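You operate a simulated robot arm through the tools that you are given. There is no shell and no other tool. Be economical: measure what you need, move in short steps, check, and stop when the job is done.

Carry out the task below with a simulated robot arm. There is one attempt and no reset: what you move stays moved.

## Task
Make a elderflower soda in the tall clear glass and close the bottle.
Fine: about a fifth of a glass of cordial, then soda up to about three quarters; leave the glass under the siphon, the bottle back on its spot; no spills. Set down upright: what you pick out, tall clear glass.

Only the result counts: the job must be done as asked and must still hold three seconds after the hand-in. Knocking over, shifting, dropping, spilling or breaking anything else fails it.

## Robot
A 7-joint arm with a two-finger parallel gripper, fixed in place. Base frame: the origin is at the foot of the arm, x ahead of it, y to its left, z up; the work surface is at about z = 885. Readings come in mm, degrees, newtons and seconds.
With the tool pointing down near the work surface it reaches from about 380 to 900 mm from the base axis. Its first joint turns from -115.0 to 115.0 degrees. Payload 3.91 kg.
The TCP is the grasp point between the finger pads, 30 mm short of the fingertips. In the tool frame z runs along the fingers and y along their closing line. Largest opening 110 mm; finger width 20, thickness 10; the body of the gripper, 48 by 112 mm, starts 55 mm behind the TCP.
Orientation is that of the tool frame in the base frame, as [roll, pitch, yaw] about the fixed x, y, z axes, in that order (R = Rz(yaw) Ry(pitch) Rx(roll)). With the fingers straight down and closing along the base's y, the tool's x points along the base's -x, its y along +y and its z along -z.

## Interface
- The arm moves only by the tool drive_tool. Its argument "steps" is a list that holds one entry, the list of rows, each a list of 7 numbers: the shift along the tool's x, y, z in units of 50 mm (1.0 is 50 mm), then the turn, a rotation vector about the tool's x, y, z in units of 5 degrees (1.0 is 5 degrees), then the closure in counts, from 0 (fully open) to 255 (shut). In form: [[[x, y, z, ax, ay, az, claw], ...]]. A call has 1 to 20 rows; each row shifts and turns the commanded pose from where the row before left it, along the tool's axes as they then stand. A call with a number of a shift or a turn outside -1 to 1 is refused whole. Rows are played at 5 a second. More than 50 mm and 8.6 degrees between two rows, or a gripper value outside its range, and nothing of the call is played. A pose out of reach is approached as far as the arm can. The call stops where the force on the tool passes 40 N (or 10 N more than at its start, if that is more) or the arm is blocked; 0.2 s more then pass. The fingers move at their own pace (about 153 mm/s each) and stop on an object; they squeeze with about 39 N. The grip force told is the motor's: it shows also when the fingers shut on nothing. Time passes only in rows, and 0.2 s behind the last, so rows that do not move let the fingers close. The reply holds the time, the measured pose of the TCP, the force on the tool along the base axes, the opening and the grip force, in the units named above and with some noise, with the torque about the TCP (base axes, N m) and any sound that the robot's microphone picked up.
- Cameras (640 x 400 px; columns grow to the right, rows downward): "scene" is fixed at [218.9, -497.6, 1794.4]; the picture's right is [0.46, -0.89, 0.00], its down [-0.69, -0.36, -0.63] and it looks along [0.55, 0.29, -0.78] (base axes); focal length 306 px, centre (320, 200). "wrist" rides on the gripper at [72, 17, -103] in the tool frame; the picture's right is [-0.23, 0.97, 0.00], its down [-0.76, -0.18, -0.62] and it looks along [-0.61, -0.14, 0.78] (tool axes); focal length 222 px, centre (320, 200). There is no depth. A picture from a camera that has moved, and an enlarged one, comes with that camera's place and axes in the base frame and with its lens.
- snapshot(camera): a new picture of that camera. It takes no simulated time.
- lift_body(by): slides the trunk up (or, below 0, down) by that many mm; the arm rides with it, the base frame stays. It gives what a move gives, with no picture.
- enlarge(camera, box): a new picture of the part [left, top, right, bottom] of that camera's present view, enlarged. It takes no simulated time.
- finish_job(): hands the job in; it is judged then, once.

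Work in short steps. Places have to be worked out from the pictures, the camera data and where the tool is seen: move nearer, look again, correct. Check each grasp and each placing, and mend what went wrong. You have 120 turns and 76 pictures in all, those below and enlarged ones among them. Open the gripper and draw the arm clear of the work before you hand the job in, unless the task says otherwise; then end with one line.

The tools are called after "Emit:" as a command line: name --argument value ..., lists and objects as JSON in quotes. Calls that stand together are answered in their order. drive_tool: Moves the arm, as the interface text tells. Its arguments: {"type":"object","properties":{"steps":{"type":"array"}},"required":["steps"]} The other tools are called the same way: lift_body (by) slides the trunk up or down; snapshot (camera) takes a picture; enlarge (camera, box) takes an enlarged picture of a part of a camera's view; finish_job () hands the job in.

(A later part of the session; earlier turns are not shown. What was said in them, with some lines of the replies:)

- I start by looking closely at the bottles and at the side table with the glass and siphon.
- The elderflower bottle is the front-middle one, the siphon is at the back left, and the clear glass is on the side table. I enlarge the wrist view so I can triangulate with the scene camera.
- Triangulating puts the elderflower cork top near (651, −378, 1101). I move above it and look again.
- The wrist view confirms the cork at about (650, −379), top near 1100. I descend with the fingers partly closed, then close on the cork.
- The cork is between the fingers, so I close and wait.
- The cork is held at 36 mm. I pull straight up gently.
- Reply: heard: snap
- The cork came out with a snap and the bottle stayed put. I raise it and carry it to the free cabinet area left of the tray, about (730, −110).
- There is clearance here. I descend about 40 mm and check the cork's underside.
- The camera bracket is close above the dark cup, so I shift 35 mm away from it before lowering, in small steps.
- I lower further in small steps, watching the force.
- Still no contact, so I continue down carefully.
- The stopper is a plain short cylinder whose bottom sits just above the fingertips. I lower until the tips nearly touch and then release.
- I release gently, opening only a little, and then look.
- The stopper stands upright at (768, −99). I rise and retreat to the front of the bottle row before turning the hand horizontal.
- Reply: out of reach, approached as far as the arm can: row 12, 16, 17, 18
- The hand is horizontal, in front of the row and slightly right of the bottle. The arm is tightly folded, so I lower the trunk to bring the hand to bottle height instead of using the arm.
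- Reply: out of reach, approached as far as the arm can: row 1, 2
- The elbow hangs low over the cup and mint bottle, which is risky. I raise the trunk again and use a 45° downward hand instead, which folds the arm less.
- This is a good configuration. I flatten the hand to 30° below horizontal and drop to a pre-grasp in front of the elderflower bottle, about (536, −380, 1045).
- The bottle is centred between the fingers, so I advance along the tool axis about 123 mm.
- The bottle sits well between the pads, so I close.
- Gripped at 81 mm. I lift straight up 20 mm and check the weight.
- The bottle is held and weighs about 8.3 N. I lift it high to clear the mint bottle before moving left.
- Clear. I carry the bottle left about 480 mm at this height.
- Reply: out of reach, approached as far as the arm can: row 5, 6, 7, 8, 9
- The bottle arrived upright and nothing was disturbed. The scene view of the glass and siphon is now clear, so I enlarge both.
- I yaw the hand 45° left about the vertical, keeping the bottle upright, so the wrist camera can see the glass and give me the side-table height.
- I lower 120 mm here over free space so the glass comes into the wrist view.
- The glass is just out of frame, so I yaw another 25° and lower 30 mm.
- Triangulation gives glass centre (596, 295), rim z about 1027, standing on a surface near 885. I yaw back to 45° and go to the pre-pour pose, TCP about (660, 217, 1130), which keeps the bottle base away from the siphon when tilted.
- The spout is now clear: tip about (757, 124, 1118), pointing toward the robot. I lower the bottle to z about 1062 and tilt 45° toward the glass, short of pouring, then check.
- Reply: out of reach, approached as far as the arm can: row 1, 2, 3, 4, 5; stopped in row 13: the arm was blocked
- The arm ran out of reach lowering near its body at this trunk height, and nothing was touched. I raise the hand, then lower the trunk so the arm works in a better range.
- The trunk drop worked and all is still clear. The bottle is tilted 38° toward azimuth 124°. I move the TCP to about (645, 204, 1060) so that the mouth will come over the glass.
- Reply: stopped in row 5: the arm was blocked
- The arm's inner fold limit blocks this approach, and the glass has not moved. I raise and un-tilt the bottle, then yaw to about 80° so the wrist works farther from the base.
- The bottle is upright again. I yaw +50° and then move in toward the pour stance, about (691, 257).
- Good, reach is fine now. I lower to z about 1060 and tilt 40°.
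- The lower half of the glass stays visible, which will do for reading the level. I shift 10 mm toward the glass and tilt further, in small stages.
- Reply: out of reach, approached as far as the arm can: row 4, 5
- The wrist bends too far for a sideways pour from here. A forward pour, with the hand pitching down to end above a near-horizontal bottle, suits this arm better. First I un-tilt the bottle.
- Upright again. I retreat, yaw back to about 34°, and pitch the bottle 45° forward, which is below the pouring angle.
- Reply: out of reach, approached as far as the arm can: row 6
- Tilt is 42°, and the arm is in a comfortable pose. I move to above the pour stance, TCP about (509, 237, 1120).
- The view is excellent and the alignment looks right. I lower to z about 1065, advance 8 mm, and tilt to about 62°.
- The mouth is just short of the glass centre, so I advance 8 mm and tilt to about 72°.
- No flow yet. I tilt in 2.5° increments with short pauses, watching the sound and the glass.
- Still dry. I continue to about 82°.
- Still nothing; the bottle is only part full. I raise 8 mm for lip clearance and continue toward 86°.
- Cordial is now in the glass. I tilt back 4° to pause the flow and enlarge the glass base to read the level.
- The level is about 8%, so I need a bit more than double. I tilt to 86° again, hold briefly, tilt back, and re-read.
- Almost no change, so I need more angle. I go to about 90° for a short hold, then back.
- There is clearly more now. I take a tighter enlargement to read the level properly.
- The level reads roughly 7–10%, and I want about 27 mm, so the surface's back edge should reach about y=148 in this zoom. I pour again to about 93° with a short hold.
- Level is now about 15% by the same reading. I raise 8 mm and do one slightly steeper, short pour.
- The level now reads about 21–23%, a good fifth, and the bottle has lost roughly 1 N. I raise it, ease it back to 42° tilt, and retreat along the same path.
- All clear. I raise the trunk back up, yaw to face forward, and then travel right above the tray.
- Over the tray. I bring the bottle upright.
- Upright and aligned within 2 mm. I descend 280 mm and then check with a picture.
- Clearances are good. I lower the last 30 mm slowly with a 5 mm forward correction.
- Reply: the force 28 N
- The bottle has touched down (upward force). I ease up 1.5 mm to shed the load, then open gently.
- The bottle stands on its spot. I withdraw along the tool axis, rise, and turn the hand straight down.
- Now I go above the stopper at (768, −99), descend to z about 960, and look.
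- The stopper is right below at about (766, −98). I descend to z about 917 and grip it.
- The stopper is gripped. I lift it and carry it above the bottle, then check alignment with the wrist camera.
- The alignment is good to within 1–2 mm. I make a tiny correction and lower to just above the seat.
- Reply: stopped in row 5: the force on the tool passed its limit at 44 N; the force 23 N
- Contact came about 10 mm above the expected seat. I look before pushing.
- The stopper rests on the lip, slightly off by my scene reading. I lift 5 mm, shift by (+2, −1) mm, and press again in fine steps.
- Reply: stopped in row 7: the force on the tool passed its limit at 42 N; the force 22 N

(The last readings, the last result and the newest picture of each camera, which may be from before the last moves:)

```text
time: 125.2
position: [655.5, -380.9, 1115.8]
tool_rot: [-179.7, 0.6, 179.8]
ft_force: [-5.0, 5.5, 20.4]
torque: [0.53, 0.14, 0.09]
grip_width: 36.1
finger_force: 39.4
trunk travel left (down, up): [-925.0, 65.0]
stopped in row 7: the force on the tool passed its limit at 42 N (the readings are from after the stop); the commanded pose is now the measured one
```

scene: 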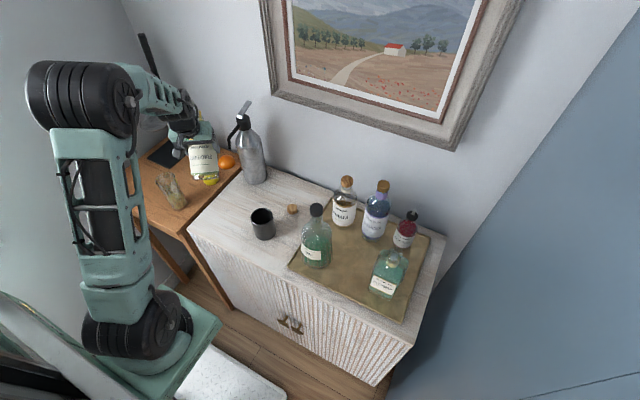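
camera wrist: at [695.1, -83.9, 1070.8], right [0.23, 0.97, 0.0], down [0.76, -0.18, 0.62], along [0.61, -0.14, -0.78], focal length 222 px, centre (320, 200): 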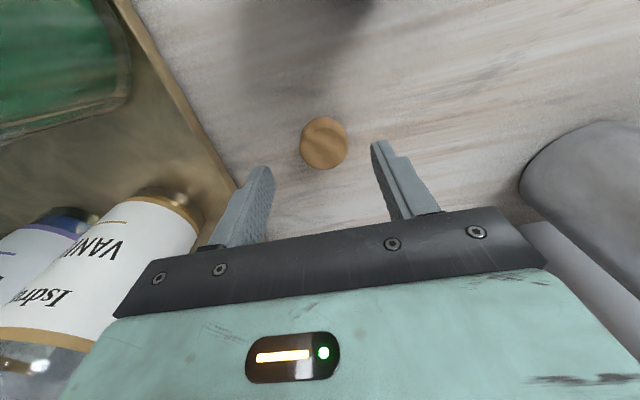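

Still resting on the lip. Dead reckoning from the original pull says the seat is at about (653.2, −379.0), so I lift, go there, and press again.

Emit:
drive_tool --steps '[[[0, 0, -0.08, 0, 0, 0, 255], [0.046, 0.038, 0, 0, 0, 0, 255], [0, 0, 0, 0, 0, 0, 255]]]'

Emit:
enlarge --camera "scene" --box '[340, 220, 370, 250]'

```text
time: 126.0
position: [654.1, -379.3, 1117.7]
tool_rot: [-179.7, 0.5, 179.9]
ft_force: [0.4, 0.1, -0.3]
torque: [0.01, 0.0, 0.01]
grip_width: 35.9
finger_force: 39.3
trunk travel left (down, up): [-925.0, 65.0]
```

```text
13.33 times, centred on (355, 235) of scene
camera zoom: at [218.9, -497.6, 1794.4], right [0.46, -0.89, 0.0], down [-0.69, -0.36, -0.63], along [0.55, 0.29, -0.78], focal length 4077 px, centre (-147, -267)
```

zoom: 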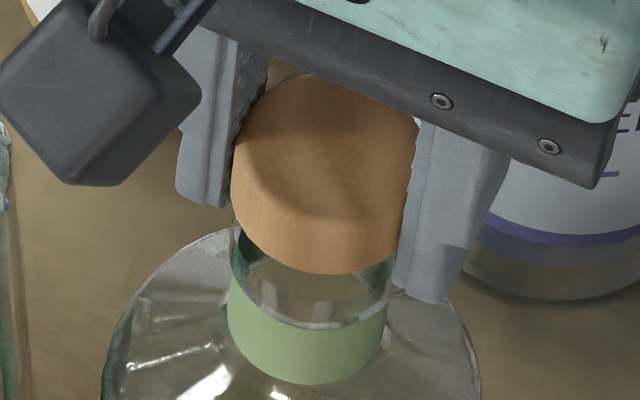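

The scene view shows good lateral alignment and the cork level. I press again from here in 1 mm steps.

Emit:
drive_tool --steps '[[[0, 0, 0.02, 0, 0, 0, 255], [0, 0, 0.02, 0, 0, 0, 255], [0, 0, 0.02, 0, 0, 0, 255], [0, 0, 0.02, 0, 0, 0, 255], [0, 0, 0.02, 0, 0, 0, 255], [0, 0, 0.02, 0, 0, 0, 255], [0, 0, 0.02, 0, 0, 0, 255], [0, 0, 0.02, 0, 0, 0, 255]]]'

```text
time: 127.5
position: [654.9, -380.8, 1114.8]
tool_rot: [-179.6, 0.9, 179.8]
ft_force: [-4.4, 4.4, 19.4]
torque: [0.46, 0.15, 0.06]
grip_width: 36.0
finger_force: 38.6
trunk travel left (down, up): [-925.0, 65.0]
stopped in row 7: the force on the tool passed its limit at 42 N (the readings are from after the stop); the commanded pose is now the measured one
```

Under load the arm drifts toward +x/−y and tilts slightly. I lift, square the hand again, pre-bias the position the opposite way, and press.

Emit:
drive_tool --steps '[[[0, 0, -0.1, 0, 0, 0, 255], [0.048, 0.076, 0, -0.08, 0.18, 0, 255], [0, 0, 0, 0, 0, 0, 255]]]'

Emit:
drive_tool --steps '[[[0, 0, 0.04, 0, 0, 0, 255], [0, 0, 0.02, 0, 0, 0, 255], [0, 0, 0.02, 0, 0, 0, 255], [0, 0, 0.02, 0, 0, 0, 255], [0, 0, 0.02, 0, 0, 0, 255], [0, 0, 0.02, 0, 0, 0, 255], [0, 0, 0.02, 0, 0, 0, 255], [0, 0, 0.02, 0, 0, 0, 255]]]'

```text
time: 128.3
position: [653.7, -375.9, 1116.9]
tool_rot: [179.9, -0.2, 179.8]
ft_force: [0.0, 0.0, 0.4]
torque: [0.0, 0.0, -0.01]
grip_width: 35.9
finger_force: 39.3
trunk travel left (down, up): [-925.0, 65.0]
```

```text
time: 129.9
position: [655.6, -377.4, 1114.9]
tool_rot: [-179.7, 0.2, 179.8]
ft_force: [-3.2, 4.4, 17.6]
torque: [-0.1, 0.17, -0.08]
grip_width: 35.7
finger_force: 39.1
trunk travel left (down, up): [-925.0, 65.0]
stopped in row 7: the force on the tool passed its limit at 42 N (the readings are from after the stop); the commanded pose is now the measured one
```

The torque pattern fits a cap with a thin wall: the contact side flips between y = −380.8 and −377.4, so the centre is near y = −379. I retry with a loaded landing near (655, −379).

Emit:
drive_tool --steps '[[[0, 0, -0.1, 0, 0, 0, 255], [0.06, -0.01, 0, -0.06, 0.04, 0, 255], [0, 0, 0, 0, 0, 0, 255], [0, 0, 0.04, 0, 0, 0, 255], [0, 0, 0.02, 0, 0, 0, 255], [0, 0, 0.02, 0, 0, 0, 255], [0, 0, 0.02, 0, 0, 0, 255], [0, 0, 0.02, 0, 0, 0, 255], [0, 0, 0.02, 0, 0, 0, 255], [0, 0, 0.02, 0, 0, 0, 255], [0, 0, 0.02, 0, 0, 0, 255]]]'

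```text
time: 131.9
position: [652.6, -378.1, 1115.0]
tool_rot: [-179.9, 0.2, 179.8]
ft_force: [-2.4, 3.0, 19.3]
torque: [-0.13, 0.08, -0.04]
grip_width: 35.9
finger_force: 38.6
trunk travel left (down, up): [-925.0, 65.0]
stopped in row 10: the force on the tool passed its limit at 42 N (the readings are from after the stop); the commanded pose is now the measured one
```

It is close: contact is still on one side, so the centre lies around y ≈ −379.3. While lightly pressed I slide in a small raster so the cap can find the lip.

Emit:
drive_tool --steps '[[[0, -0.01, 0.003, 0, 0, 0, 255], [0, -0.01, 0.003, 0, 0, 0, 255], [0, -0.01, 0.003, 0, 0, 0, 255], [0, -0.01, 0.003, 0, 0, 0, 255], [0, -0.01, 0.003, 0, 0, 0, 255], [-0.02, 0, 0.003, 0, 0, 0, 255], [0, 0.01, 0.003, 0, 0, 0, 255], [0, 0.01, 0.003, 0, 0, 0, 255], [0, 0.01, 0.003, 0, 0, 0, 255], [0, 0.01, 0.003, 0, 0, 0, 255], [-0.02, 0, 0.003, 0, 0, 0, 255], [0, -0.01, 0.003, 0, 0, 0, 255], [0, -0.01, 0.003, 0, 0, 0, 255], [0, -0.01, 0.003, 0, 0, 0, 255], [0, -0.01, 0.003, 0, 0, 0, 255]]]'

```text
time: 133.0
position: [654.1, -381.8, 1115.1]
tool_rot: [-179.9, 0.3, 179.8]
ft_force: [-1.8, 4.2, 18.7]
torque: [0.17, 0.14, -0.05]
grip_width: 36.2
finger_force: 39.1
trunk travel left (down, up): [-925.0, 65.0]
stopped in row 5: the force on the tool passed its limit at 40 N (the readings are from after the stop); the commanded pose is now the measured one
```

Important realisation: at TCP 1115 the fingertips are level with the bottle's lip, so the fingertips, not the cork, may be hitting the neck. I re-centre with light contact, and then re-grip the cork about 11 mm higher.

Emit:
drive_tool --steps '[[[0, 0, -0.06, 0, 0, 0, 255], [0.02, 0.05, 0, 0, 0, 0, 255], [0, 0, 0, 0, 0, 0, 255], [0, 0, 0.02, 0, 0, 0, 255], [0, 0, 0.02, 0, 0, 0, 255], [0, 0, 0, 0, 0, 0, 255]]]'

Emit:
enlarge --camera "wrist" --box '[260, 80, 380, 220]'

```text
time: 134.4
position: [653.3, -380.4, 1114.4]
tool_rot: [-179.8, 0.2, 179.8]
ft_force: [-1.2, 1.0, 6.4]
torque: [0.18, -0.02, -0.04]
grip_width: 36.1
finger_force: 38.9
trunk travel left (down, up): [-925.0, 65.0]
```

```text
2.86 times, centred on (320, 150) of wrist
camera zoom: at [581.0, -361.2, 1218.4], right [0.23, 0.97, 0.0], down [0.76, -0.18, 0.63], along [0.61, -0.15, -0.78], focal length 635 px, centre (320, 343)
```

zoom: 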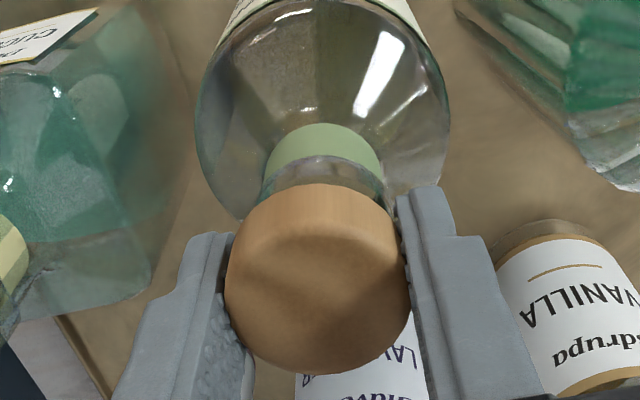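

The torque puts the contact 23 mm off-centre, exactly at the +y fingertip, so the fingers are what blocks. I centre +1.3 mm in y, release the cork on the lip, rise 12 mm, and grip only its top part.

Emit:
drive_tool --steps '[[[0, 0, -0.04, 0, 0, 0, 255], [0, 0.028, 0, 0, 0, 0, 255], [0, 0, 0.02, 0, 0, 0, 255], [0, 0, 0, 0, 0, 0, 255], [0, 0, 0, 0, 0, 0, 168], [0, 0, 0, 0, 0, 0, 160], [0, 0, 0, 0, 0, 0, 150], [0, 0, 0, 0, 0, 0, 150], [0, 0, -0.12, 0, 0, 0, 150], [0, 0, -0.12, 0, 0, 0, 150], [0, 0, 0, 0, 0, 0, 150]]]'

Emit:
enlarge --camera "scene" --box '[330, 215, 390, 270]'

```text
time: 136.8
position: [652.0, -377.0, 1128.5]
tool_rot: [-179.9, 0.2, 179.8]
ft_force: [0.4, -0.3, 0.4]
torque: [0.02, 0.02, -0.04]
grip_width: 45.4
finger_force: 0.1
trunk travel left (down, up): [-925.0, 65.0]
```

```text
7.27 times, centred on (360, 242) of scene
camera zoom: at [218.9, -497.6, 1794.4], right [0.46, -0.89, 0.0], down [-0.69, -0.36, -0.63], along [0.55, 0.29, -0.78], focal length 2224 px, centre (29, -109)
```

zoom: 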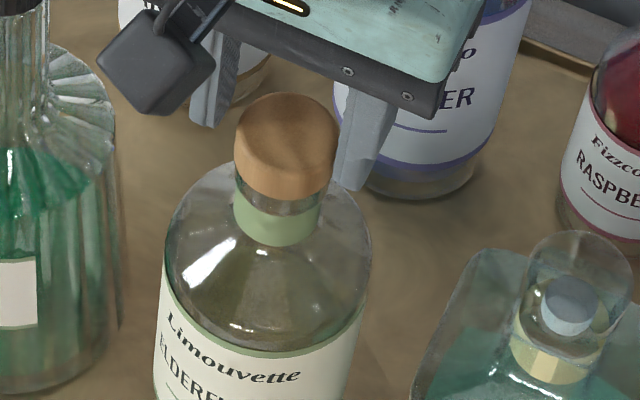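

The cork rests level and centred on the lip. I close the empty fingers above it and press it down from the top.

Emit:
drive_tool --steps '[[[0, 0, -0.25, 0, 0, 0, 150], [0, 0, -0.25, 0, 0, 0, 150], [0, -0.02, 0, 0, 0, 0, 255], [0, 0, 0, 0, 0, 0, 255], [0, 0, 0, 0, 0, 0, 255], [0, 0, 0.1, 0, 0, 0, 255], [0, 0, 0.06, 0, 0, 0, 255], [0, 0, 0.04, 0, 0, 0, 255], [0, 0, 0.03, 0, 0, 0, 255], [0, 0, 0.03, 0, 0, 0, 255], [0, 0, 0.03, 0, 0, 0, 255], [0, 0, 0.03, 0, 0, 0, 255]]]'

```text
time: 139.4
position: [652.3, -379.9, 1137.5]
tool_rot: [-179.9, 0.2, 179.8]
ft_force: [-0.3, 0.6, -0.2]
torque: [0.0, 0.0, -0.03]
grip_width: 0.2
finger_force: 37.4
trunk travel left (down, up): [-925.0, 65.0]
```

No contact yet (tips at 1107). I continue down in 1.5 mm steps.

Emit:
drive_tool --steps '[[[0, 0, 0.03, 0, 0, 0, 255], [0, 0, 0.03, 0, 0, 0, 255], [0, 0, 0.03, 0, 0, 0, 255], [0, 0, 0.03, 0, 0, 0, 255], [0, 0, 0.03, 0, 0, 0, 255], [0, 0, 0.03, 0, 0, 0, 255]]]'

```text
time: 140.7
position: [652.5, -380.6, 1134.4]
tool_rot: [-179.7, 0.5, 179.9]
ft_force: [-2.9, 3.2, 20.3]
torque: [0.12, 0.2, -0.03]
grip_width: 0.0
finger_force: 38.2
trunk travel left (down, up): [-925.0, 65.0]
heard: snap
stopped in row 6: the force on the tool passed its limit at 43 N (the readings are from after the stop); the commanded pose is now the measured one
```

The stopper snapped home. I raise the hand, confirm with a picture, and travel toward the glass.

Emit:
drive_tool --steps '[[[0, 0, -0.5, 0, 0, 0, 255], [0, 0, -0.7, 0, 0, 0, 200], [0, 0, -0.7, 0, 0, 0, 100], [0, 0, -0.7, 0, 0, 0, 20], [0.087, 0.883, 0, 0, 0, 0, 20], [0.087, 0.883, 0, 0, 0, 0, 20], [0.087, 0.883, 0, 0, 0, 0, 20], [0.087, 0.883, 0, 0, 0, 0, 20], [0.087, 0.883, 0, 0, 0, 0, 20], [0.087, 0.883, 0, 0, 0, 0, 20], [0.087, 0.883, 0, 0, 0, 0, 20], [0.087, 0.883, 0, 0, 0, 0, 20], [0.087, 0.883, 0, 0, 0, 0, 20], [0.087, 0.883, 0, 0, 0, 0, 20], [0.087, 0.883, 0, 0, 0, 0, 20], [0.087, 0.883, 0, 0, 0, 0, 20], [0, 0, 0, 0, 0, 0, 20]]]'

Emit:
lift_body --by -130

Emit:
drive_tool --steps '[[[0, 0, 0, 0, 0, -1, 20], [0, 0, 0, 0, 0, -1, 20], [0, 0, 0, 0, 0, -1, 20], [0, 0, 0, 0, 0, -1, 20], [0, 0, 0, 0, 0, -1, 20], [0, 0, 0, 0, 0, -1, 20], [0, 0, 0, 0, 0, -1, 20], [0, 0, 0, 0, 0, -1, 20], [0, 0, 0, 0, 0, -1, 20], [0, 0, 0, 0, 0, 0, 20]]]'

Emit:
snapshot --camera "scene"

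```text
time: 144.3
position: [606.2, 149.5, 1257.3]
tool_rot: [-179.7, 0.4, 179.8]
ft_force: [0.8, -0.2, -0.8]
torque: [0.0, 0.02, 0.03]
grip_width: 101.5
finger_force: 0.1
trunk travel left (down, up): [-925.0, 65.0]
```

```text
time: 145.9
position: [606.4, 149.6, 1127.4]
tool_rot: [-179.7, 0.3, 179.7]
ft_force: [-0.2, -0.5, -0.1]
torque: [-0.02, 0.0, 0.01]
grip_width: 101.5
finger_force: 0.1
trunk travel left (down, up): [-795.0, 195.0]
```

```text
time: 148.1
position: [607.6, 148.8, 1127.6]
tool_rot: [-179.4, 0.0, -135.2]
ft_force: [0.7, 0.1, -0.5]
torque: [0.03, 0.0, 0.0]
grip_width: 101.3
finger_force: 0.1
trunk travel left (down, up): [-795.0, 195.0]
```

```text
7 pictures are left
```

scene: 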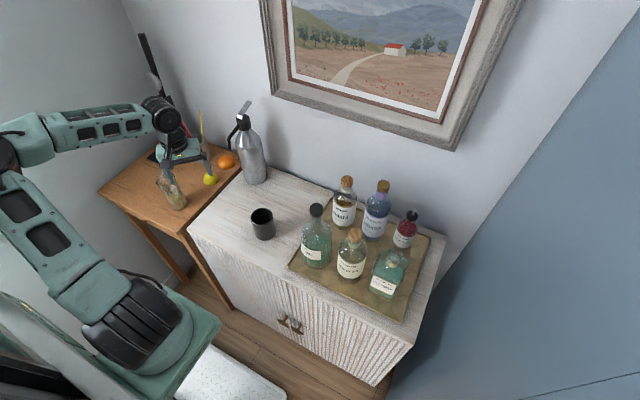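

The bottle looks closed, just as at the start. Now I pitch the hand to 45° and move to the pre-grasp before the glass.

Emit:
drive_tool --steps '[[[0, 0, 0, 0, -1, 0, 20], [0, 0, 0, 0, -1, 0, 20], [0, 0, 0, 0, -1, 0, 20], [0, 0, 0, 0, -1, 0, 20], [0, 0, 0, 0, -1, 0, 20], [0, 0, 0, 0, -1, 0, 20], [0, 0, 0, 0, -1, 0, 20], [0, 0, 0, 0, -1, 0, 20], [0, 0, 0, 0, -1, 0, 20], [0.147, 0.559, 0.157, 0, 0, 0, 20], [0.147, 0.559, 0.157, 0, 0, 0, 20], [0.147, 0.559, 0.157, 0, 0, 0, 20], [0.147, 0.559, 0.157, 0, 0, 0, 20], [0, 0, 0, 0, 0, 0, 20]]]'

```text
time: 151.1
position: [528.2, 229.3, 1085.1]
tool_rot: [-179.3, 45.0, -134.7]
ft_force: [0.1, -0.9, 0.5]
torque: [-0.04, 0.02, 0.03]
grip_width: 101.4
finger_force: 0.1
trunk travel left (down, up): [-795.0, 195.0]
```

Reached exactly. One wrist picture to check that the glass is centred between the fingers.

Emit:
snapshot --camera "wrist"

```text
6 pictures are left
camera wrist: at [428.7, 154.6, 1106.1], right [-0.57, 0.81, 0.15], down [0.19, -0.05, 0.98], along [0.8, 0.59, -0.12], focal length 222 px, centre (320, 200)
```

wrist: 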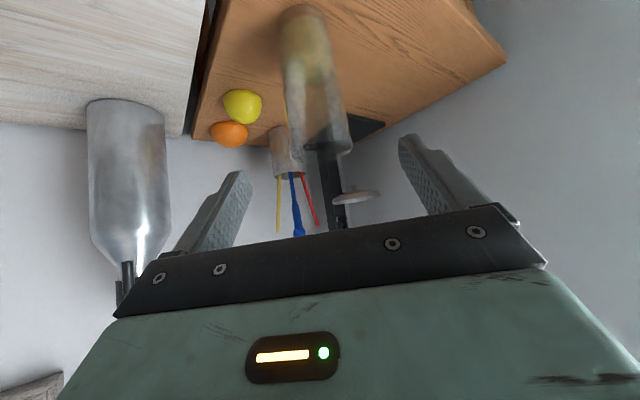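

The glass is well centred laterally, with a clear cordial band at the bottom. I advance 112 mm along the tool axis and close gently.

Emit:
drive_tool --steps '[[[0, 0, 0.56, 0, 0, 0, 20], [0, 0, 0.56, 0, 0, 0, 20], [0, 0, 0.56, 0, 0, 0, 20], [0, 0, 0.56, 0, 0, 0, 20], [0, 0, 0, 0, 0, 0, 20]]]'

Emit:
drive_tool --steps '[[[0, 0, 0, 0, 0, 0, 60], [0, 0, 0, 0, 0, 0, 75], [0, 0, 0, 0, 0, 0, 82], [0, 0, 0, 0, 0, 0, 88], [0, 0, 0, 0, 0, 0, 94], [0, 0, 0, 0, 0, 0, 100], [0, 0, 0, 0, 0, 0, 120], [0, 0, 0, 0, 0, 0, 120]]]'

```text
time: 152.3
position: [587.6, 283.8, 1007.2]
tool_rot: [-179.3, 45.1, -134.8]
ft_force: [-1.2, 0.4, -0.2]
torque: [0.01, 0.02, 0.01]
grip_width: 101.5
finger_force: 0.1
trunk travel left (down, up): [-795.0, 195.0]
```

```text
time: 154.1
position: [588.0, 283.9, 1008.1]
tool_rot: [-179.3, 45.1, -134.8]
ft_force: [1.6, -1.1, 1.4]
torque: [-0.03, -0.1, -0.05]
grip_width: 63.3
finger_force: 39.1
trunk travel left (down, up): [-795.0, 195.0]
```

The glass is held at 63 mm. I lift it straight up slowly.

Emit:
drive_tool --steps '[[[-0.1, 0, -0.1, 0, 0, 0, 255], [-0.14, 0, -0.14, 0, 0, 0, 255], [-0.2, 0, -0.2, 0, 0, 0, 255], [-0.2, 0, -0.2, 0, 0, 0, 255], [-0.2, 0, -0.2, 0, 0, 0, 255], [0, 0, 0, 0, 0, 0, 255]]]'

```text
time: 155.5
position: [585.6, 285.6, 1064.1]
tool_rot: [-179.3, 44.9, -134.8]
ft_force: [0.0, -0.3, -3.4]
torque: [-0.04, 0.05, -0.02]
grip_width: 63.9
finger_force: 39.4
trunk travel left (down, up): [-795.0, 195.0]
```

It holds, at 3.4 N. I yaw back to about 10° and move in front of the siphon, keeping the glass level and slow.

Emit:
drive_tool --steps '[[[0, 0, 0, 0.5, 0, 0.5, 255], [0, 0, 0, 0.707, 0, 0.707, 255], [0, 0, 0, 0.707, 0, 0.707, 255], [0, 0, 0, 0.707, 0, 0.707, 255], [0, 0, 0, 0.707, 0, 0.707, 255], [0, 0, 0, 0.707, 0, 0.707, 255], [0, 0, 0, 0.707, 0, 0.707, 255], [0, 0, 0, 0.2, 0, 0.2, 255], [-0.06, -0.3, 0.06, 0, 0, 0, 255], [-0.105, -0.55, 0.105, 0, 0, 0, 255], [-0.105, -0.55, 0.105, 0, 0, 0, 255], [-0.105, -0.55, 0.105, 0, 0, 0, 255], [-0.105, -0.55, 0.105, 0, 0, 0, 255], [-0.105, -0.55, 0.105, 0, 0, 0, 255], [-0.06, -0.4, 0.06, 0, 0, 0, 255], [0, 0, 0, 0, 0, 0, 255]]]'

```text
time: 157.1
position: [677.5, 185.9, 1071.0]
tool_rot: [179.7, 45.8, 177.3]
ft_force: [0.6, -0.5, -4.8]
torque: [-0.01, 0.03, 0.05]
grip_width: 63.3
finger_force: 38.8
trunk travel left (down, up): [-795.0, 195.0]
stopped in row 8: the arm was blocked; the commanded pose is now the measured one
```

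It drifted inward and stopped at its fold limit, but the glass is level and clear at (677, 186). I slide to y = 124, in line with the spout, and take a look.

Emit:
drive_tool --steps '[[[-0.014, -0.3, 0.014, 0, 0, 0, 255], [-0.014, -0.5, 0.014, 0, 0, 0, 255], [-0.014, -0.44, 0.014, 0, 0, 0, 255], [0, 0, 0, 0, 0, 0, 255]]]'

Emit:
enlarge --camera "scene" --box '[160, 90, 290, 210]'

```text
time: 158.1
position: [668.0, 136.2, 1066.4]
tool_rot: [-179.7, 45.7, 179.8]
ft_force: [0.1, 0.1, -3.5]
torque: [-0.01, 0.06, 0.03]
grip_width: 63.7
finger_force: 39.0
trunk travel left (down, up): [-795.0, 195.0]
```

```text
3.33 times, centred on (225, 150) of scene
camera zoom: at [218.9, -497.6, 1794.4], right [0.46, -0.89, 0.0], down [-0.69, -0.36, -0.63], along [0.55, 0.29, -0.78], focal length 1019 px, centre (637, 367)
```

zoom: 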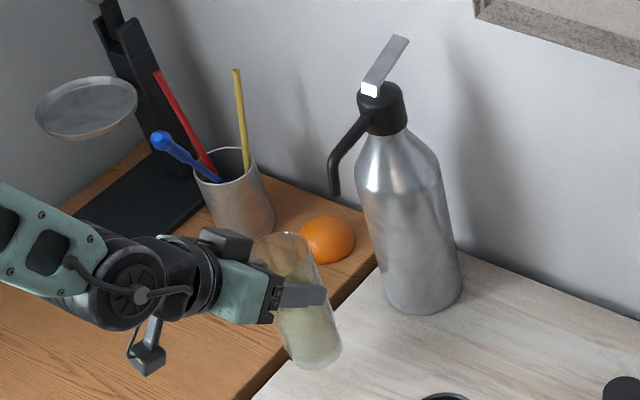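

The line-up is good. I lower 40 mm, then move the glass forward beneath the spout to TCP about (742, 121).

Emit:
drive_tool --steps '[[[0.28, 0, 0.28, 0, 0, 0, 255], [0.28, 0, 0.28, 0, 0, 0, 255], [-0.2, -0.06, 0.2, 0, 0, 0, 255], [-0.28, -0.08, 0.28, 0, 0, 0, 255], [-0.28, -0.08, 0.28, 0, 0, 0, 255], [-0.28, -0.08, 0.28, 0, 0, 0, 255], [0, 0, 0, 0, 0, 0, 255], [0, 0, 0, 0, 0, 0, 255]]]'

```text
time: 159.9
position: [740.7, 122.9, 1029.3]
tool_rot: [-179.6, 45.7, 179.7]
ft_force: [-1.1, 0.3, -4.5]
torque: [0.03, 0.07, 0.0]
grip_width: 63.6
finger_force: 39.1
trunk travel left (down, up): [-795.0, 195.0]
```

In position. I correct 0.6° of pitch and lower gently to contact.

Emit:
drive_tool --steps '[[[0.1, -0.02, 0.1, 0, 0.12, 0, 255], [0.085, 0, 0.085, 0, 0, 0, 255], [0.03, 0, 0.03, 0, 0, 0, 255], [0.02, 0, 0.02, 0, 0, 0, 255], [0, 0, 0, 0, 0, 0, 255]]]'

```text
time: 161.1
position: [741.4, 120.1, 1013.3]
tool_rot: [-179.6, 45.1, 179.8]
ft_force: [-0.6, -0.2, -3.6]
torque: [0.01, 0.04, -0.03]
grip_width: 63.3
finger_force: 38.5
trunk travel left (down, up): [-795.0, 195.0]
```

Emit:
drive_tool --steps '[[[0.02, 0, 0.02, 0, 0, 0, 255], [0.02, 0, 0.02, 0, 0, 0, 255], [0.015, 0, 0.015, 0, 0, 0, 255], [0.015, 0, 0.015, 0, 0, 0, 255], [0, 0, 0, 0, 0, 0, 255]]]'

```text
time: 162.3
position: [741.0, 120.9, 1008.6]
tool_rot: [-179.7, 45.2, 179.7]
ft_force: [-1.9, -0.8, 4.2]
torque: [0.11, 0.21, 0.03]
grip_width: 63.6
finger_force: 38.5
trunk travel left (down, up): [-795.0, 195.0]
```

Contact made. I open gradually.

Emit:
drive_tool --steps '[[[0, 0, 0, 0, 0, 0, 108], [0, 0, 0, 0, 0, 0, 103], [0, 0, 0, 0, 0, 0, 98], [0, 0, 0, 0, 0, 0, 90], [0, 0, 0, 0, 0, 0, 75], [0, 0, 0, 0, 0, 0, 50], [0, 0, 0, 0, 0, 0, 30], [0, 0, 0, 0, 0, 0, 20]]]'

Emit:
enlarge --camera "scene" --box '[190, 90, 290, 210]'

```text
time: 164.1
position: [740.2, 119.9, 1007.2]
tool_rot: [-179.6, 45.1, 179.7]
ft_force: [0.6, -0.3, 0.2]
torque: [-0.01, -0.01, 0.0]
grip_width: 101.5
finger_force: 0.0
trunk travel left (down, up): [-795.0, 195.0]
```

```text
3.33 times, centred on (240, 150) of scene
camera zoom: at [218.9, -497.6, 1794.4], right [0.46, -0.89, 0.0], down [-0.69, -0.36, -0.63], along [0.55, 0.29, -0.78], focal length 1019 px, centre (587, 367)
```

zoom: 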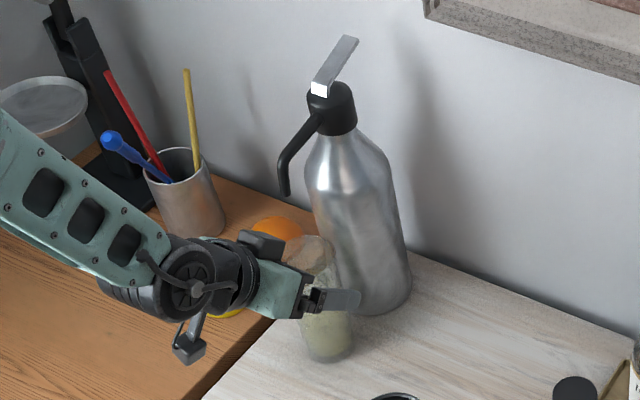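

The glass stands upright with its rim right beneath the spout. I withdraw along the tool axis, raise the trunk, and close the fingers for pressing the lever.

Emit:
drive_tool --steps '[[[0, 0, -0.3, 0, 0, 0, 20], [0, 0, -0.5, 0, 0, 0, 20], [0, 0, -0.6, 0, 0, 0, 20], [0, 0, -0.6, 0, 0, 0, 20], [0, 0, -0.6, 0, 0, 0, 20], [0, 0, 0, 0, 0, 0, 255], [0, 0, 0, 0, 0, 0, 255], [0, 0, 0, 0, 0, 0, 255]]]'

Emit:
lift_body --by 190

```text
time: 165.9
position: [649.5, 120.9, 1099.1]
tool_rot: [-179.6, 45.1, 179.6]
ft_force: [-0.6, 0.0, 0.2]
torque: [-0.02, 0.0, 0.0]
grip_width: 0.0
finger_force: 37.5
trunk travel left (down, up): [-795.0, 195.0]
```

```text
time: 168.0
position: [650.9, 121.1, 1288.9]
tool_rot: [-179.6, 45.1, 179.7]
ft_force: [-0.1, 0.0, 0.0]
torque: [0.0, 0.0, -0.01]
grip_width: 0.0
finger_force: 37.6
trunk travel left (down, up): [-985.0, 5.0]
```

I move the closed fingertips above the rear part of the lever and check once.

Emit:
drive_tool --steps '[[[-0.554, 0.016, 0.554, 0, 0, 0, 255], [-0.554, 0.016, 0.554, 0, 0, 0, 255], [-0.554, 0.016, 0.554, 0, 0, 0, 255], [-0.554, 0.016, 0.554, 0, 0, 0, 255], [-0.554, 0.016, 0.554, 0, 0, 0, 255], [0.4, 0, 0.4, 0, 0, 0, 255], [0, 0, 0, 0, 0, 0, 255]]]'

Emit:
enlarge --camera "scene" --box '[200, 90, 280, 200]'

```text
time: 169.6
position: [846.8, 122.6, 1259.7]
tool_rot: [-179.5, 45.1, 179.8]
ft_force: [0.3, 0.4, 0.0]
torque: [0.0, 0.01, 0.01]
grip_width: 0.0
finger_force: 37.8
trunk travel left (down, up): [-985.0, 5.0]
```

```text
3.64 times, centred on (240, 145) of scene
camera zoom: at [218.9, -497.6, 1794.4], right [0.46, -0.89, 0.0], down [-0.69, -0.36, -0.63], along [0.55, 0.29, -0.78], focal length 1112 px, centre (611, 400)
```

zoom: 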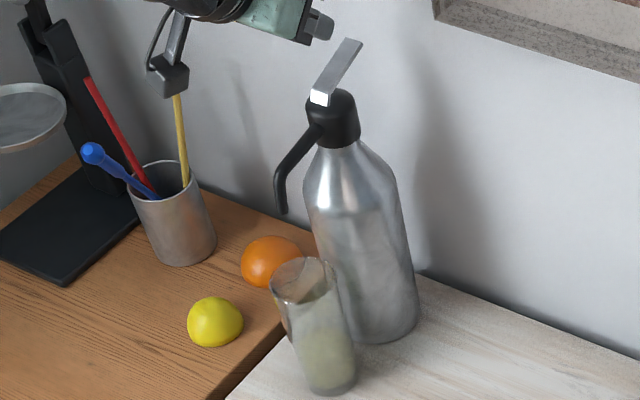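

The lever's axis is at about y = 115, so I shift the tip by (−8, −8) mm. Then I descend to the lever and press lightly in small steps.

Emit:
drive_tool --steps '[[[0.113, -0.16, -0.113, 0, 0, 0, 255], [0.14, 0, 0.14, 0, 0, 0, 255], [0.06, 0, 0.06, 0, 0, 0, 255], [0.03, 0, 0.03, 0, 0, 0, 255], [0, 0, 0, 0, 0, 0, 255]]]'

```text
time: 170.8
position: [836.5, 114.9, 1243.7]
tool_rot: [-179.6, 45.1, 179.7]
ft_force: [-1.3, -0.9, 0.7]
torque: [0.0, -0.01, 0.02]
grip_width: 0.1
finger_force: 37.9
trunk travel left (down, up): [-985.0, 5.0]
```

Emit:
drive_tool --steps '[[[0.028, 0, 0.028, 0, 0, 0, 255], [0.028, 0, 0.028, 0, 0, 0, 255], [0.028, 0, 0.028, 0, 0, 0, 255]]]'

```text
time: 171.6
position: [839.1, 113.7, 1237.4]
tool_rot: [-179.6, 45.1, 179.8]
ft_force: [0.4, -0.7, 0.6]
torque: [0.0, 0.01, -0.01]
grip_width: 0.1
finger_force: 37.6
trunk travel left (down, up): [-985.0, 5.0]
```

No contact yet; I continue down in 2 mm steps.

Emit:
drive_tool --steps '[[[0.028, 0, 0.028, 0, 0, 0, 255], [0.028, 0, 0.028, 0, 0, 0, 255], [0.028, 0, 0.028, 0, 0, 0, 255]]]'

```text
time: 172.4
position: [837.4, 115.4, 1233.0]
tool_rot: [-179.6, 45.1, 179.9]
ft_force: [-0.3, 0.0, -0.2]
torque: [0.01, -0.03, 0.01]
grip_width: 0.0
finger_force: 37.3
trunk travel left (down, up): [-985.0, 5.0]
```

Emit:
drive_tool --steps '[[[0.028, 0, 0.028, 0, 0, 0, 255], [0.028, 0, 0.028, 0, 0, 0, 255]]]'

```text
time: 173.0
position: [837.5, 115.0, 1229.2]
tool_rot: [-179.6, 45.0, 179.8]
ft_force: [-0.5, 0.0, -0.2]
torque: [-0.01, 0.01, -0.03]
grip_width: 0.0
finger_force: 37.9
trunk travel left (down, up): [-985.0, 5.0]
```

Emit:
drive_tool --steps '[[[0.028, 0, 0.028, 0, 0, 0, 255], [0.028, 0, 0.028, 0, 0, 0, 255]]]'

```text
time: 173.6
position: [838.5, 116.0, 1225.1]
tool_rot: [-179.6, 45.1, 179.8]
ft_force: [-0.1, -0.1, -0.5]
torque: [0.03, 0.03, 0.02]
grip_width: 0.1
finger_force: 37.7
trunk travel left (down, up): [-985.0, 5.0]
```

Emit:
drive_tool --steps '[[[0.028, 0, 0.028, 0, 0, 0, 255], [0.028, 0, 0.028, 0, 0, 0, 255]]]'

```text
time: 174.2
position: [837.4, 114.4, 1220.3]
tool_rot: [-179.6, 45.1, 179.7]
ft_force: [0.7, -0.7, 0.5]
torque: [0.01, -0.03, -0.01]
grip_width: 0.0
finger_force: 38.0
trunk travel left (down, up): [-985.0, 5.0]
```

No contact where I expected it. I use one picture to see the tip against the lever.

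Emit:
enlarge --camera "scene" --box '[215, 85, 275, 200]'

```text
3.48 times, centred on (245, 142) of scene
camera zoom: at [218.9, -497.6, 1794.4], right [0.46, -0.89, 0.0], down [-0.69, -0.36, -0.63], along [0.55, 0.29, -0.78], focal length 1064 px, centre (581, 400)
```

zoom: 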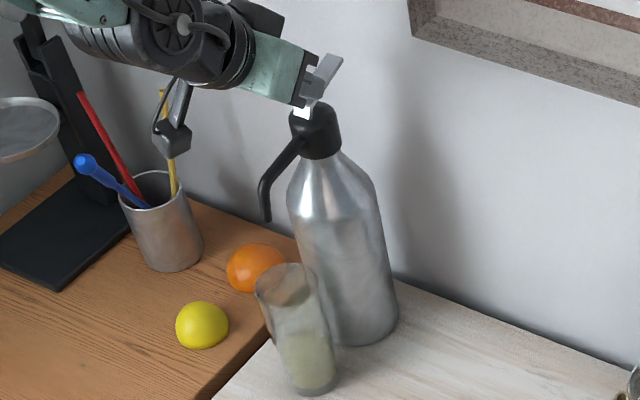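

The tip appears right at the lever, perhaps slightly beside its centreline. I lift a little, shift +4 mm in y and +6 mm in x, and descend further.

Emit:
drive_tool --steps '[[[-0.2, 0, -0.2, 0, 0, 0, 255], [-0.085, 0.08, 0.085, 0, 0, 0, 255], [0.14, 0, 0.14, 0, 0, 0, 255], [0.06, 0, 0.06, 0, 0, 0, 255], [0.028, 0, 0.028, 0, 0, 0, 255], [0.028, 0, 0.028, 0, 0, 0, 255]]]'

```text
time: 175.6
position: [846.7, 119.2, 1219.3]
tool_rot: [-179.7, 45.4, 179.8]
ft_force: [2.6, -0.4, 7.3]
torque: [-0.01, -0.18, 0.0]
grip_width: 0.0
finger_force: 37.7
trunk travel left (down, up): [-985.0, 5.0]
```

Contact with the lever (7 N). I press 4 mm more and listen.

Emit:
drive_tool --steps '[[[0.028, 0, 0.028, 0, 0, 0, 255], [0.028, 0, 0.028, 0, 0, 0, 255]]]'

```text
time: 176.2
position: [844.9, 118.3, 1217.9]
tool_rot: [-179.8, 45.5, 179.6]
ft_force: [5.2, 0.7, 24.5]
torque: [0.03, -0.46, -0.03]
grip_width: 0.0
finger_force: 37.8
trunk travel left (down, up): [-985.0, 5.0]
```

The lever is stiff here. I press slightly more to see whether it yields.

Emit:
drive_tool --steps '[[[0.02, 0, 0.02, 0, 0, 0, 255], [0.014, 0, 0.014, 0, 0, 0, 255], [0, 0, 0, 0, 0, 0, 255]]]'

```text
time: 177.0
position: [845.2, 118.0, 1216.4]
tool_rot: [-179.9, 45.8, 179.6]
ft_force: [6.5, -3.2, 38.4]
torque: [-0.09, -0.74, -0.12]
grip_width: 0.0
finger_force: 37.2
trunk travel left (down, up): [-985.0, 5.0]
```

I was pressing too near the pivot: the contact was at x ≈ 861, and the lever runs back to about 895. I lift, move 20 mm further back, and descend until contact.

Emit:
drive_tool --steps '[[[-0.4, 0, -0.4, 0, 0.1, 0, 255], [-0.28, 0.02, 0.28, 0, 0, 0, 255], [0.1, 0, 0.1, 0, 0, 0, 255], [0.06, 0, 0.06, 0, 0, 0, 255], [0.04, 0, 0.04, 0, 0, 0, 255], [0.028, 0, 0.028, 0, 0, 0, 255], [0.028, 0, 0.028, 0, 0, 0, 255]]]'

```text
time: 178.6
position: [862.8, 118.4, 1220.7]
tool_rot: [-179.7, 44.7, 179.7]
ft_force: [1.1, 1.6, 3.1]
torque: [0.02, -0.1, 0.02]
grip_width: 0.0
finger_force: 37.3
trunk travel left (down, up): [-985.0, 5.0]
```

Light contact at the new spot. I press 4 mm further.

Emit:
drive_tool --steps '[[[0.028, 0, 0.028, 0, 0, 0, 255], [0.028, 0, 0.028, 0, 0, 0, 255]]]'

```text
time: 179.2
position: [862.5, 120.0, 1217.8]
tool_rot: [-179.7, 44.8, 179.7]
ft_force: [-1.6, 0.8, 11.0]
torque: [0.02, -0.16, 0.05]
grip_width: 0.2
finger_force: 37.7
trunk travel left (down, up): [-985.0, 5.0]
```

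The lever yields here (11 N). I press another 4 mm.

Emit:
drive_tool --steps '[[[0.028, 0, 0.028, 0, 0, 0, 255], [0.028, 0, 0.028, 0, 0, 0, 255]]]'

```text
time: 179.8
position: [863.9, 118.2, 1217.9]
tool_rot: [-179.8, 45.2, 179.6]
ft_force: [-1.8, 0.8, 31.8]
torque: [0.03, -0.4, -0.01]
grip_width: 0.2
finger_force: 37.6
trunk travel left (down, up): [-985.0, 5.0]
```

The lever seems at its stop (32 N). I check whether soda is flowing.

Emit:
enlarge --camera "scene" --box '[215, 110, 265, 205]'

```text
4.21 times, centred on (240, 158) of scene
camera zoom: at [218.9, -497.6, 1794.4], right [0.46, -0.89, 0.0], down [-0.69, -0.36, -0.63], along [0.55, 0.29, -0.78], focal length 1287 px, centre (657, 379)
```

zoom: 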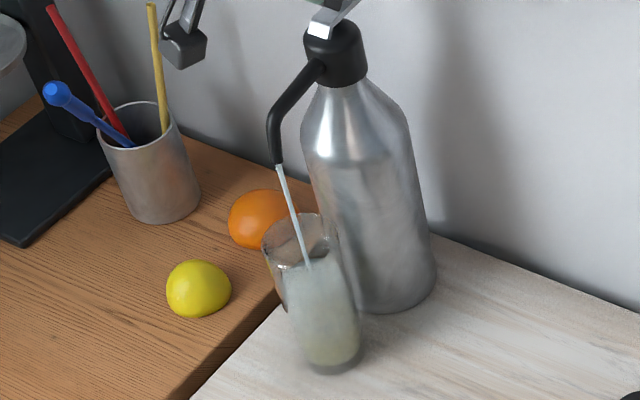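

Soda is flowing into the glass and the level is already around 65%. I release the lever at once with a fast lift.

Emit:
drive_tool --steps '[[[-0.7, 0, -0.7, 0, 0, 0, 255], [-0.5, 0, -0.5, 0, 0, 0, 255], [0, 0, 0, 0, 0, 0, 255]]]'

Emit:
enlarge --camera "scene" --box '[222, 155, 254, 203]'

```text
time: 180.6
position: [861.4, 119.6, 1301.9]
tool_rot: [-179.6, 44.4, 179.8]
ft_force: [-0.1, -0.4, 0.3]
torque: [0.0, 0.03, 0.0]
grip_width: 0.0
finger_force: 38.2
trunk travel left (down, up): [-985.0, 5.0]
```

```text
8.33 times, centred on (238, 179) of scene
camera zoom: at [218.9, -497.6, 1794.4], right [0.46, -0.89, 0.0], down [-0.69, -0.36, -0.63], along [0.55, 0.29, -0.78], focal length 2548 px, centre (1003, 375)
```

zoom: 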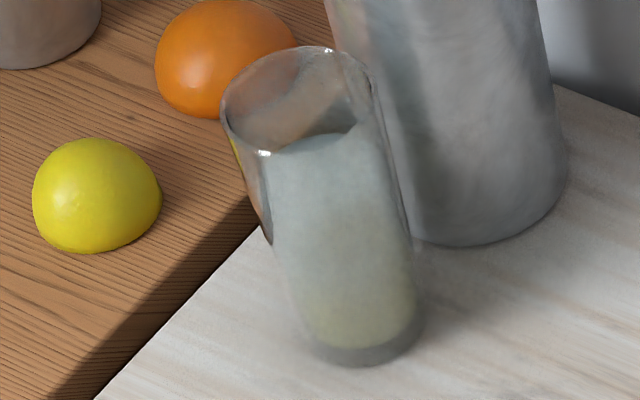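

The flow stopped cleanly with the level at roughly 62%, so one short extra pulse is needed. I return to exactly the light-contact height above the lever and verify by force.

Emit:
drive_tool --steps '[[[0.35, 0, 0.35, 0, 0, 0, 255], [0.4, 0, 0.4, 0, 0, 0, 255], [0.2, 0, 0.2, 0, 0, 0, 255], [0.08, 0, 0.08, 0, 0, 0, 255], [0.03, 0, 0.03, 0, 0, 0, 255], [0, 0, 0, 0, 0, 0, 255]]]'

```text
time: 182.0
position: [863.5, 119.5, 1223.6]
tool_rot: [-179.6, 44.7, 179.7]
ft_force: [0.7, -0.2, 2.9]
torque: [-0.01, -0.03, 0.0]
grip_width: 0.0
finger_force: 37.7
trunk travel left (down, up): [-985.0, 5.0]
```

Light contact is confirmed (2.9 N). I give one short press pulse: down 9 mm, straight back up, then clear.

Emit:
drive_tool --steps '[[[0.127, 0, 0.127, 0, 0, 0, 255], [-0.127, 0, -0.127, 0, 0, 0, 255], [-0.4, 0, -0.4, 0, 0, 0, 255], [-0.5, 0, -0.5, 0, 0, 0, 255], [0, 0, 0, 0, 0, 0, 255]]]'

```text
time: 183.2
position: [863.7, 120.3, 1286.9]
tool_rot: [-179.7, 44.6, 179.7]
ft_force: [-0.9, -0.2, -0.2]
torque: [-0.01, -0.02, 0.01]
grip_width: 0.0
finger_force: 37.4
trunk travel left (down, up): [-985.0, 5.0]
```

The pulse is done. I draw the arm back at height, clear of the siphon, and open the gripper.

Emit:
drive_tool --steps '[[[0.5, 0, -0.5, 0, 0, 0, 255], [0.55, 0, -0.55, 0, 0, 0, 255], [0.55, 0, -0.55, 0, 0, 0, 255], [0.55, 0, -0.55, 0, 0, 0, 255], [0.5, 0, -0.5, 0, 0, 0, 255], [0, 0, 0, 0, 0, 0, 0], [0, 0, 0, 0, 0, 0, 0], [0, 0, 0, 0, 0, 0, 0]]]'

```text
time: 185.0
position: [674.1, 121.3, 1288.8]
tool_rot: [-179.6, 44.6, 179.6]
ft_force: [0.0, -0.1, 0.3]
torque: [0.02, 0.01, -0.01]
grip_width: 110.0
finger_force: 0.1
trunk travel left (down, up): [-985.0, 5.0]
```

The arm is clear and the gripper is open, so I hand in.

Emit:
finish_job

```text
The job is handed in.
```

I made the elderflower soda and handed it in. The glass is under the siphon, and the bottle is back on its tray spot with the stopper snapped in. Cordial is about a fifth. Soda measured about 62% of the glass; I then added one short pulse aiming for three quarters, but had no pictures left to confirm the final level. I saw no spills.
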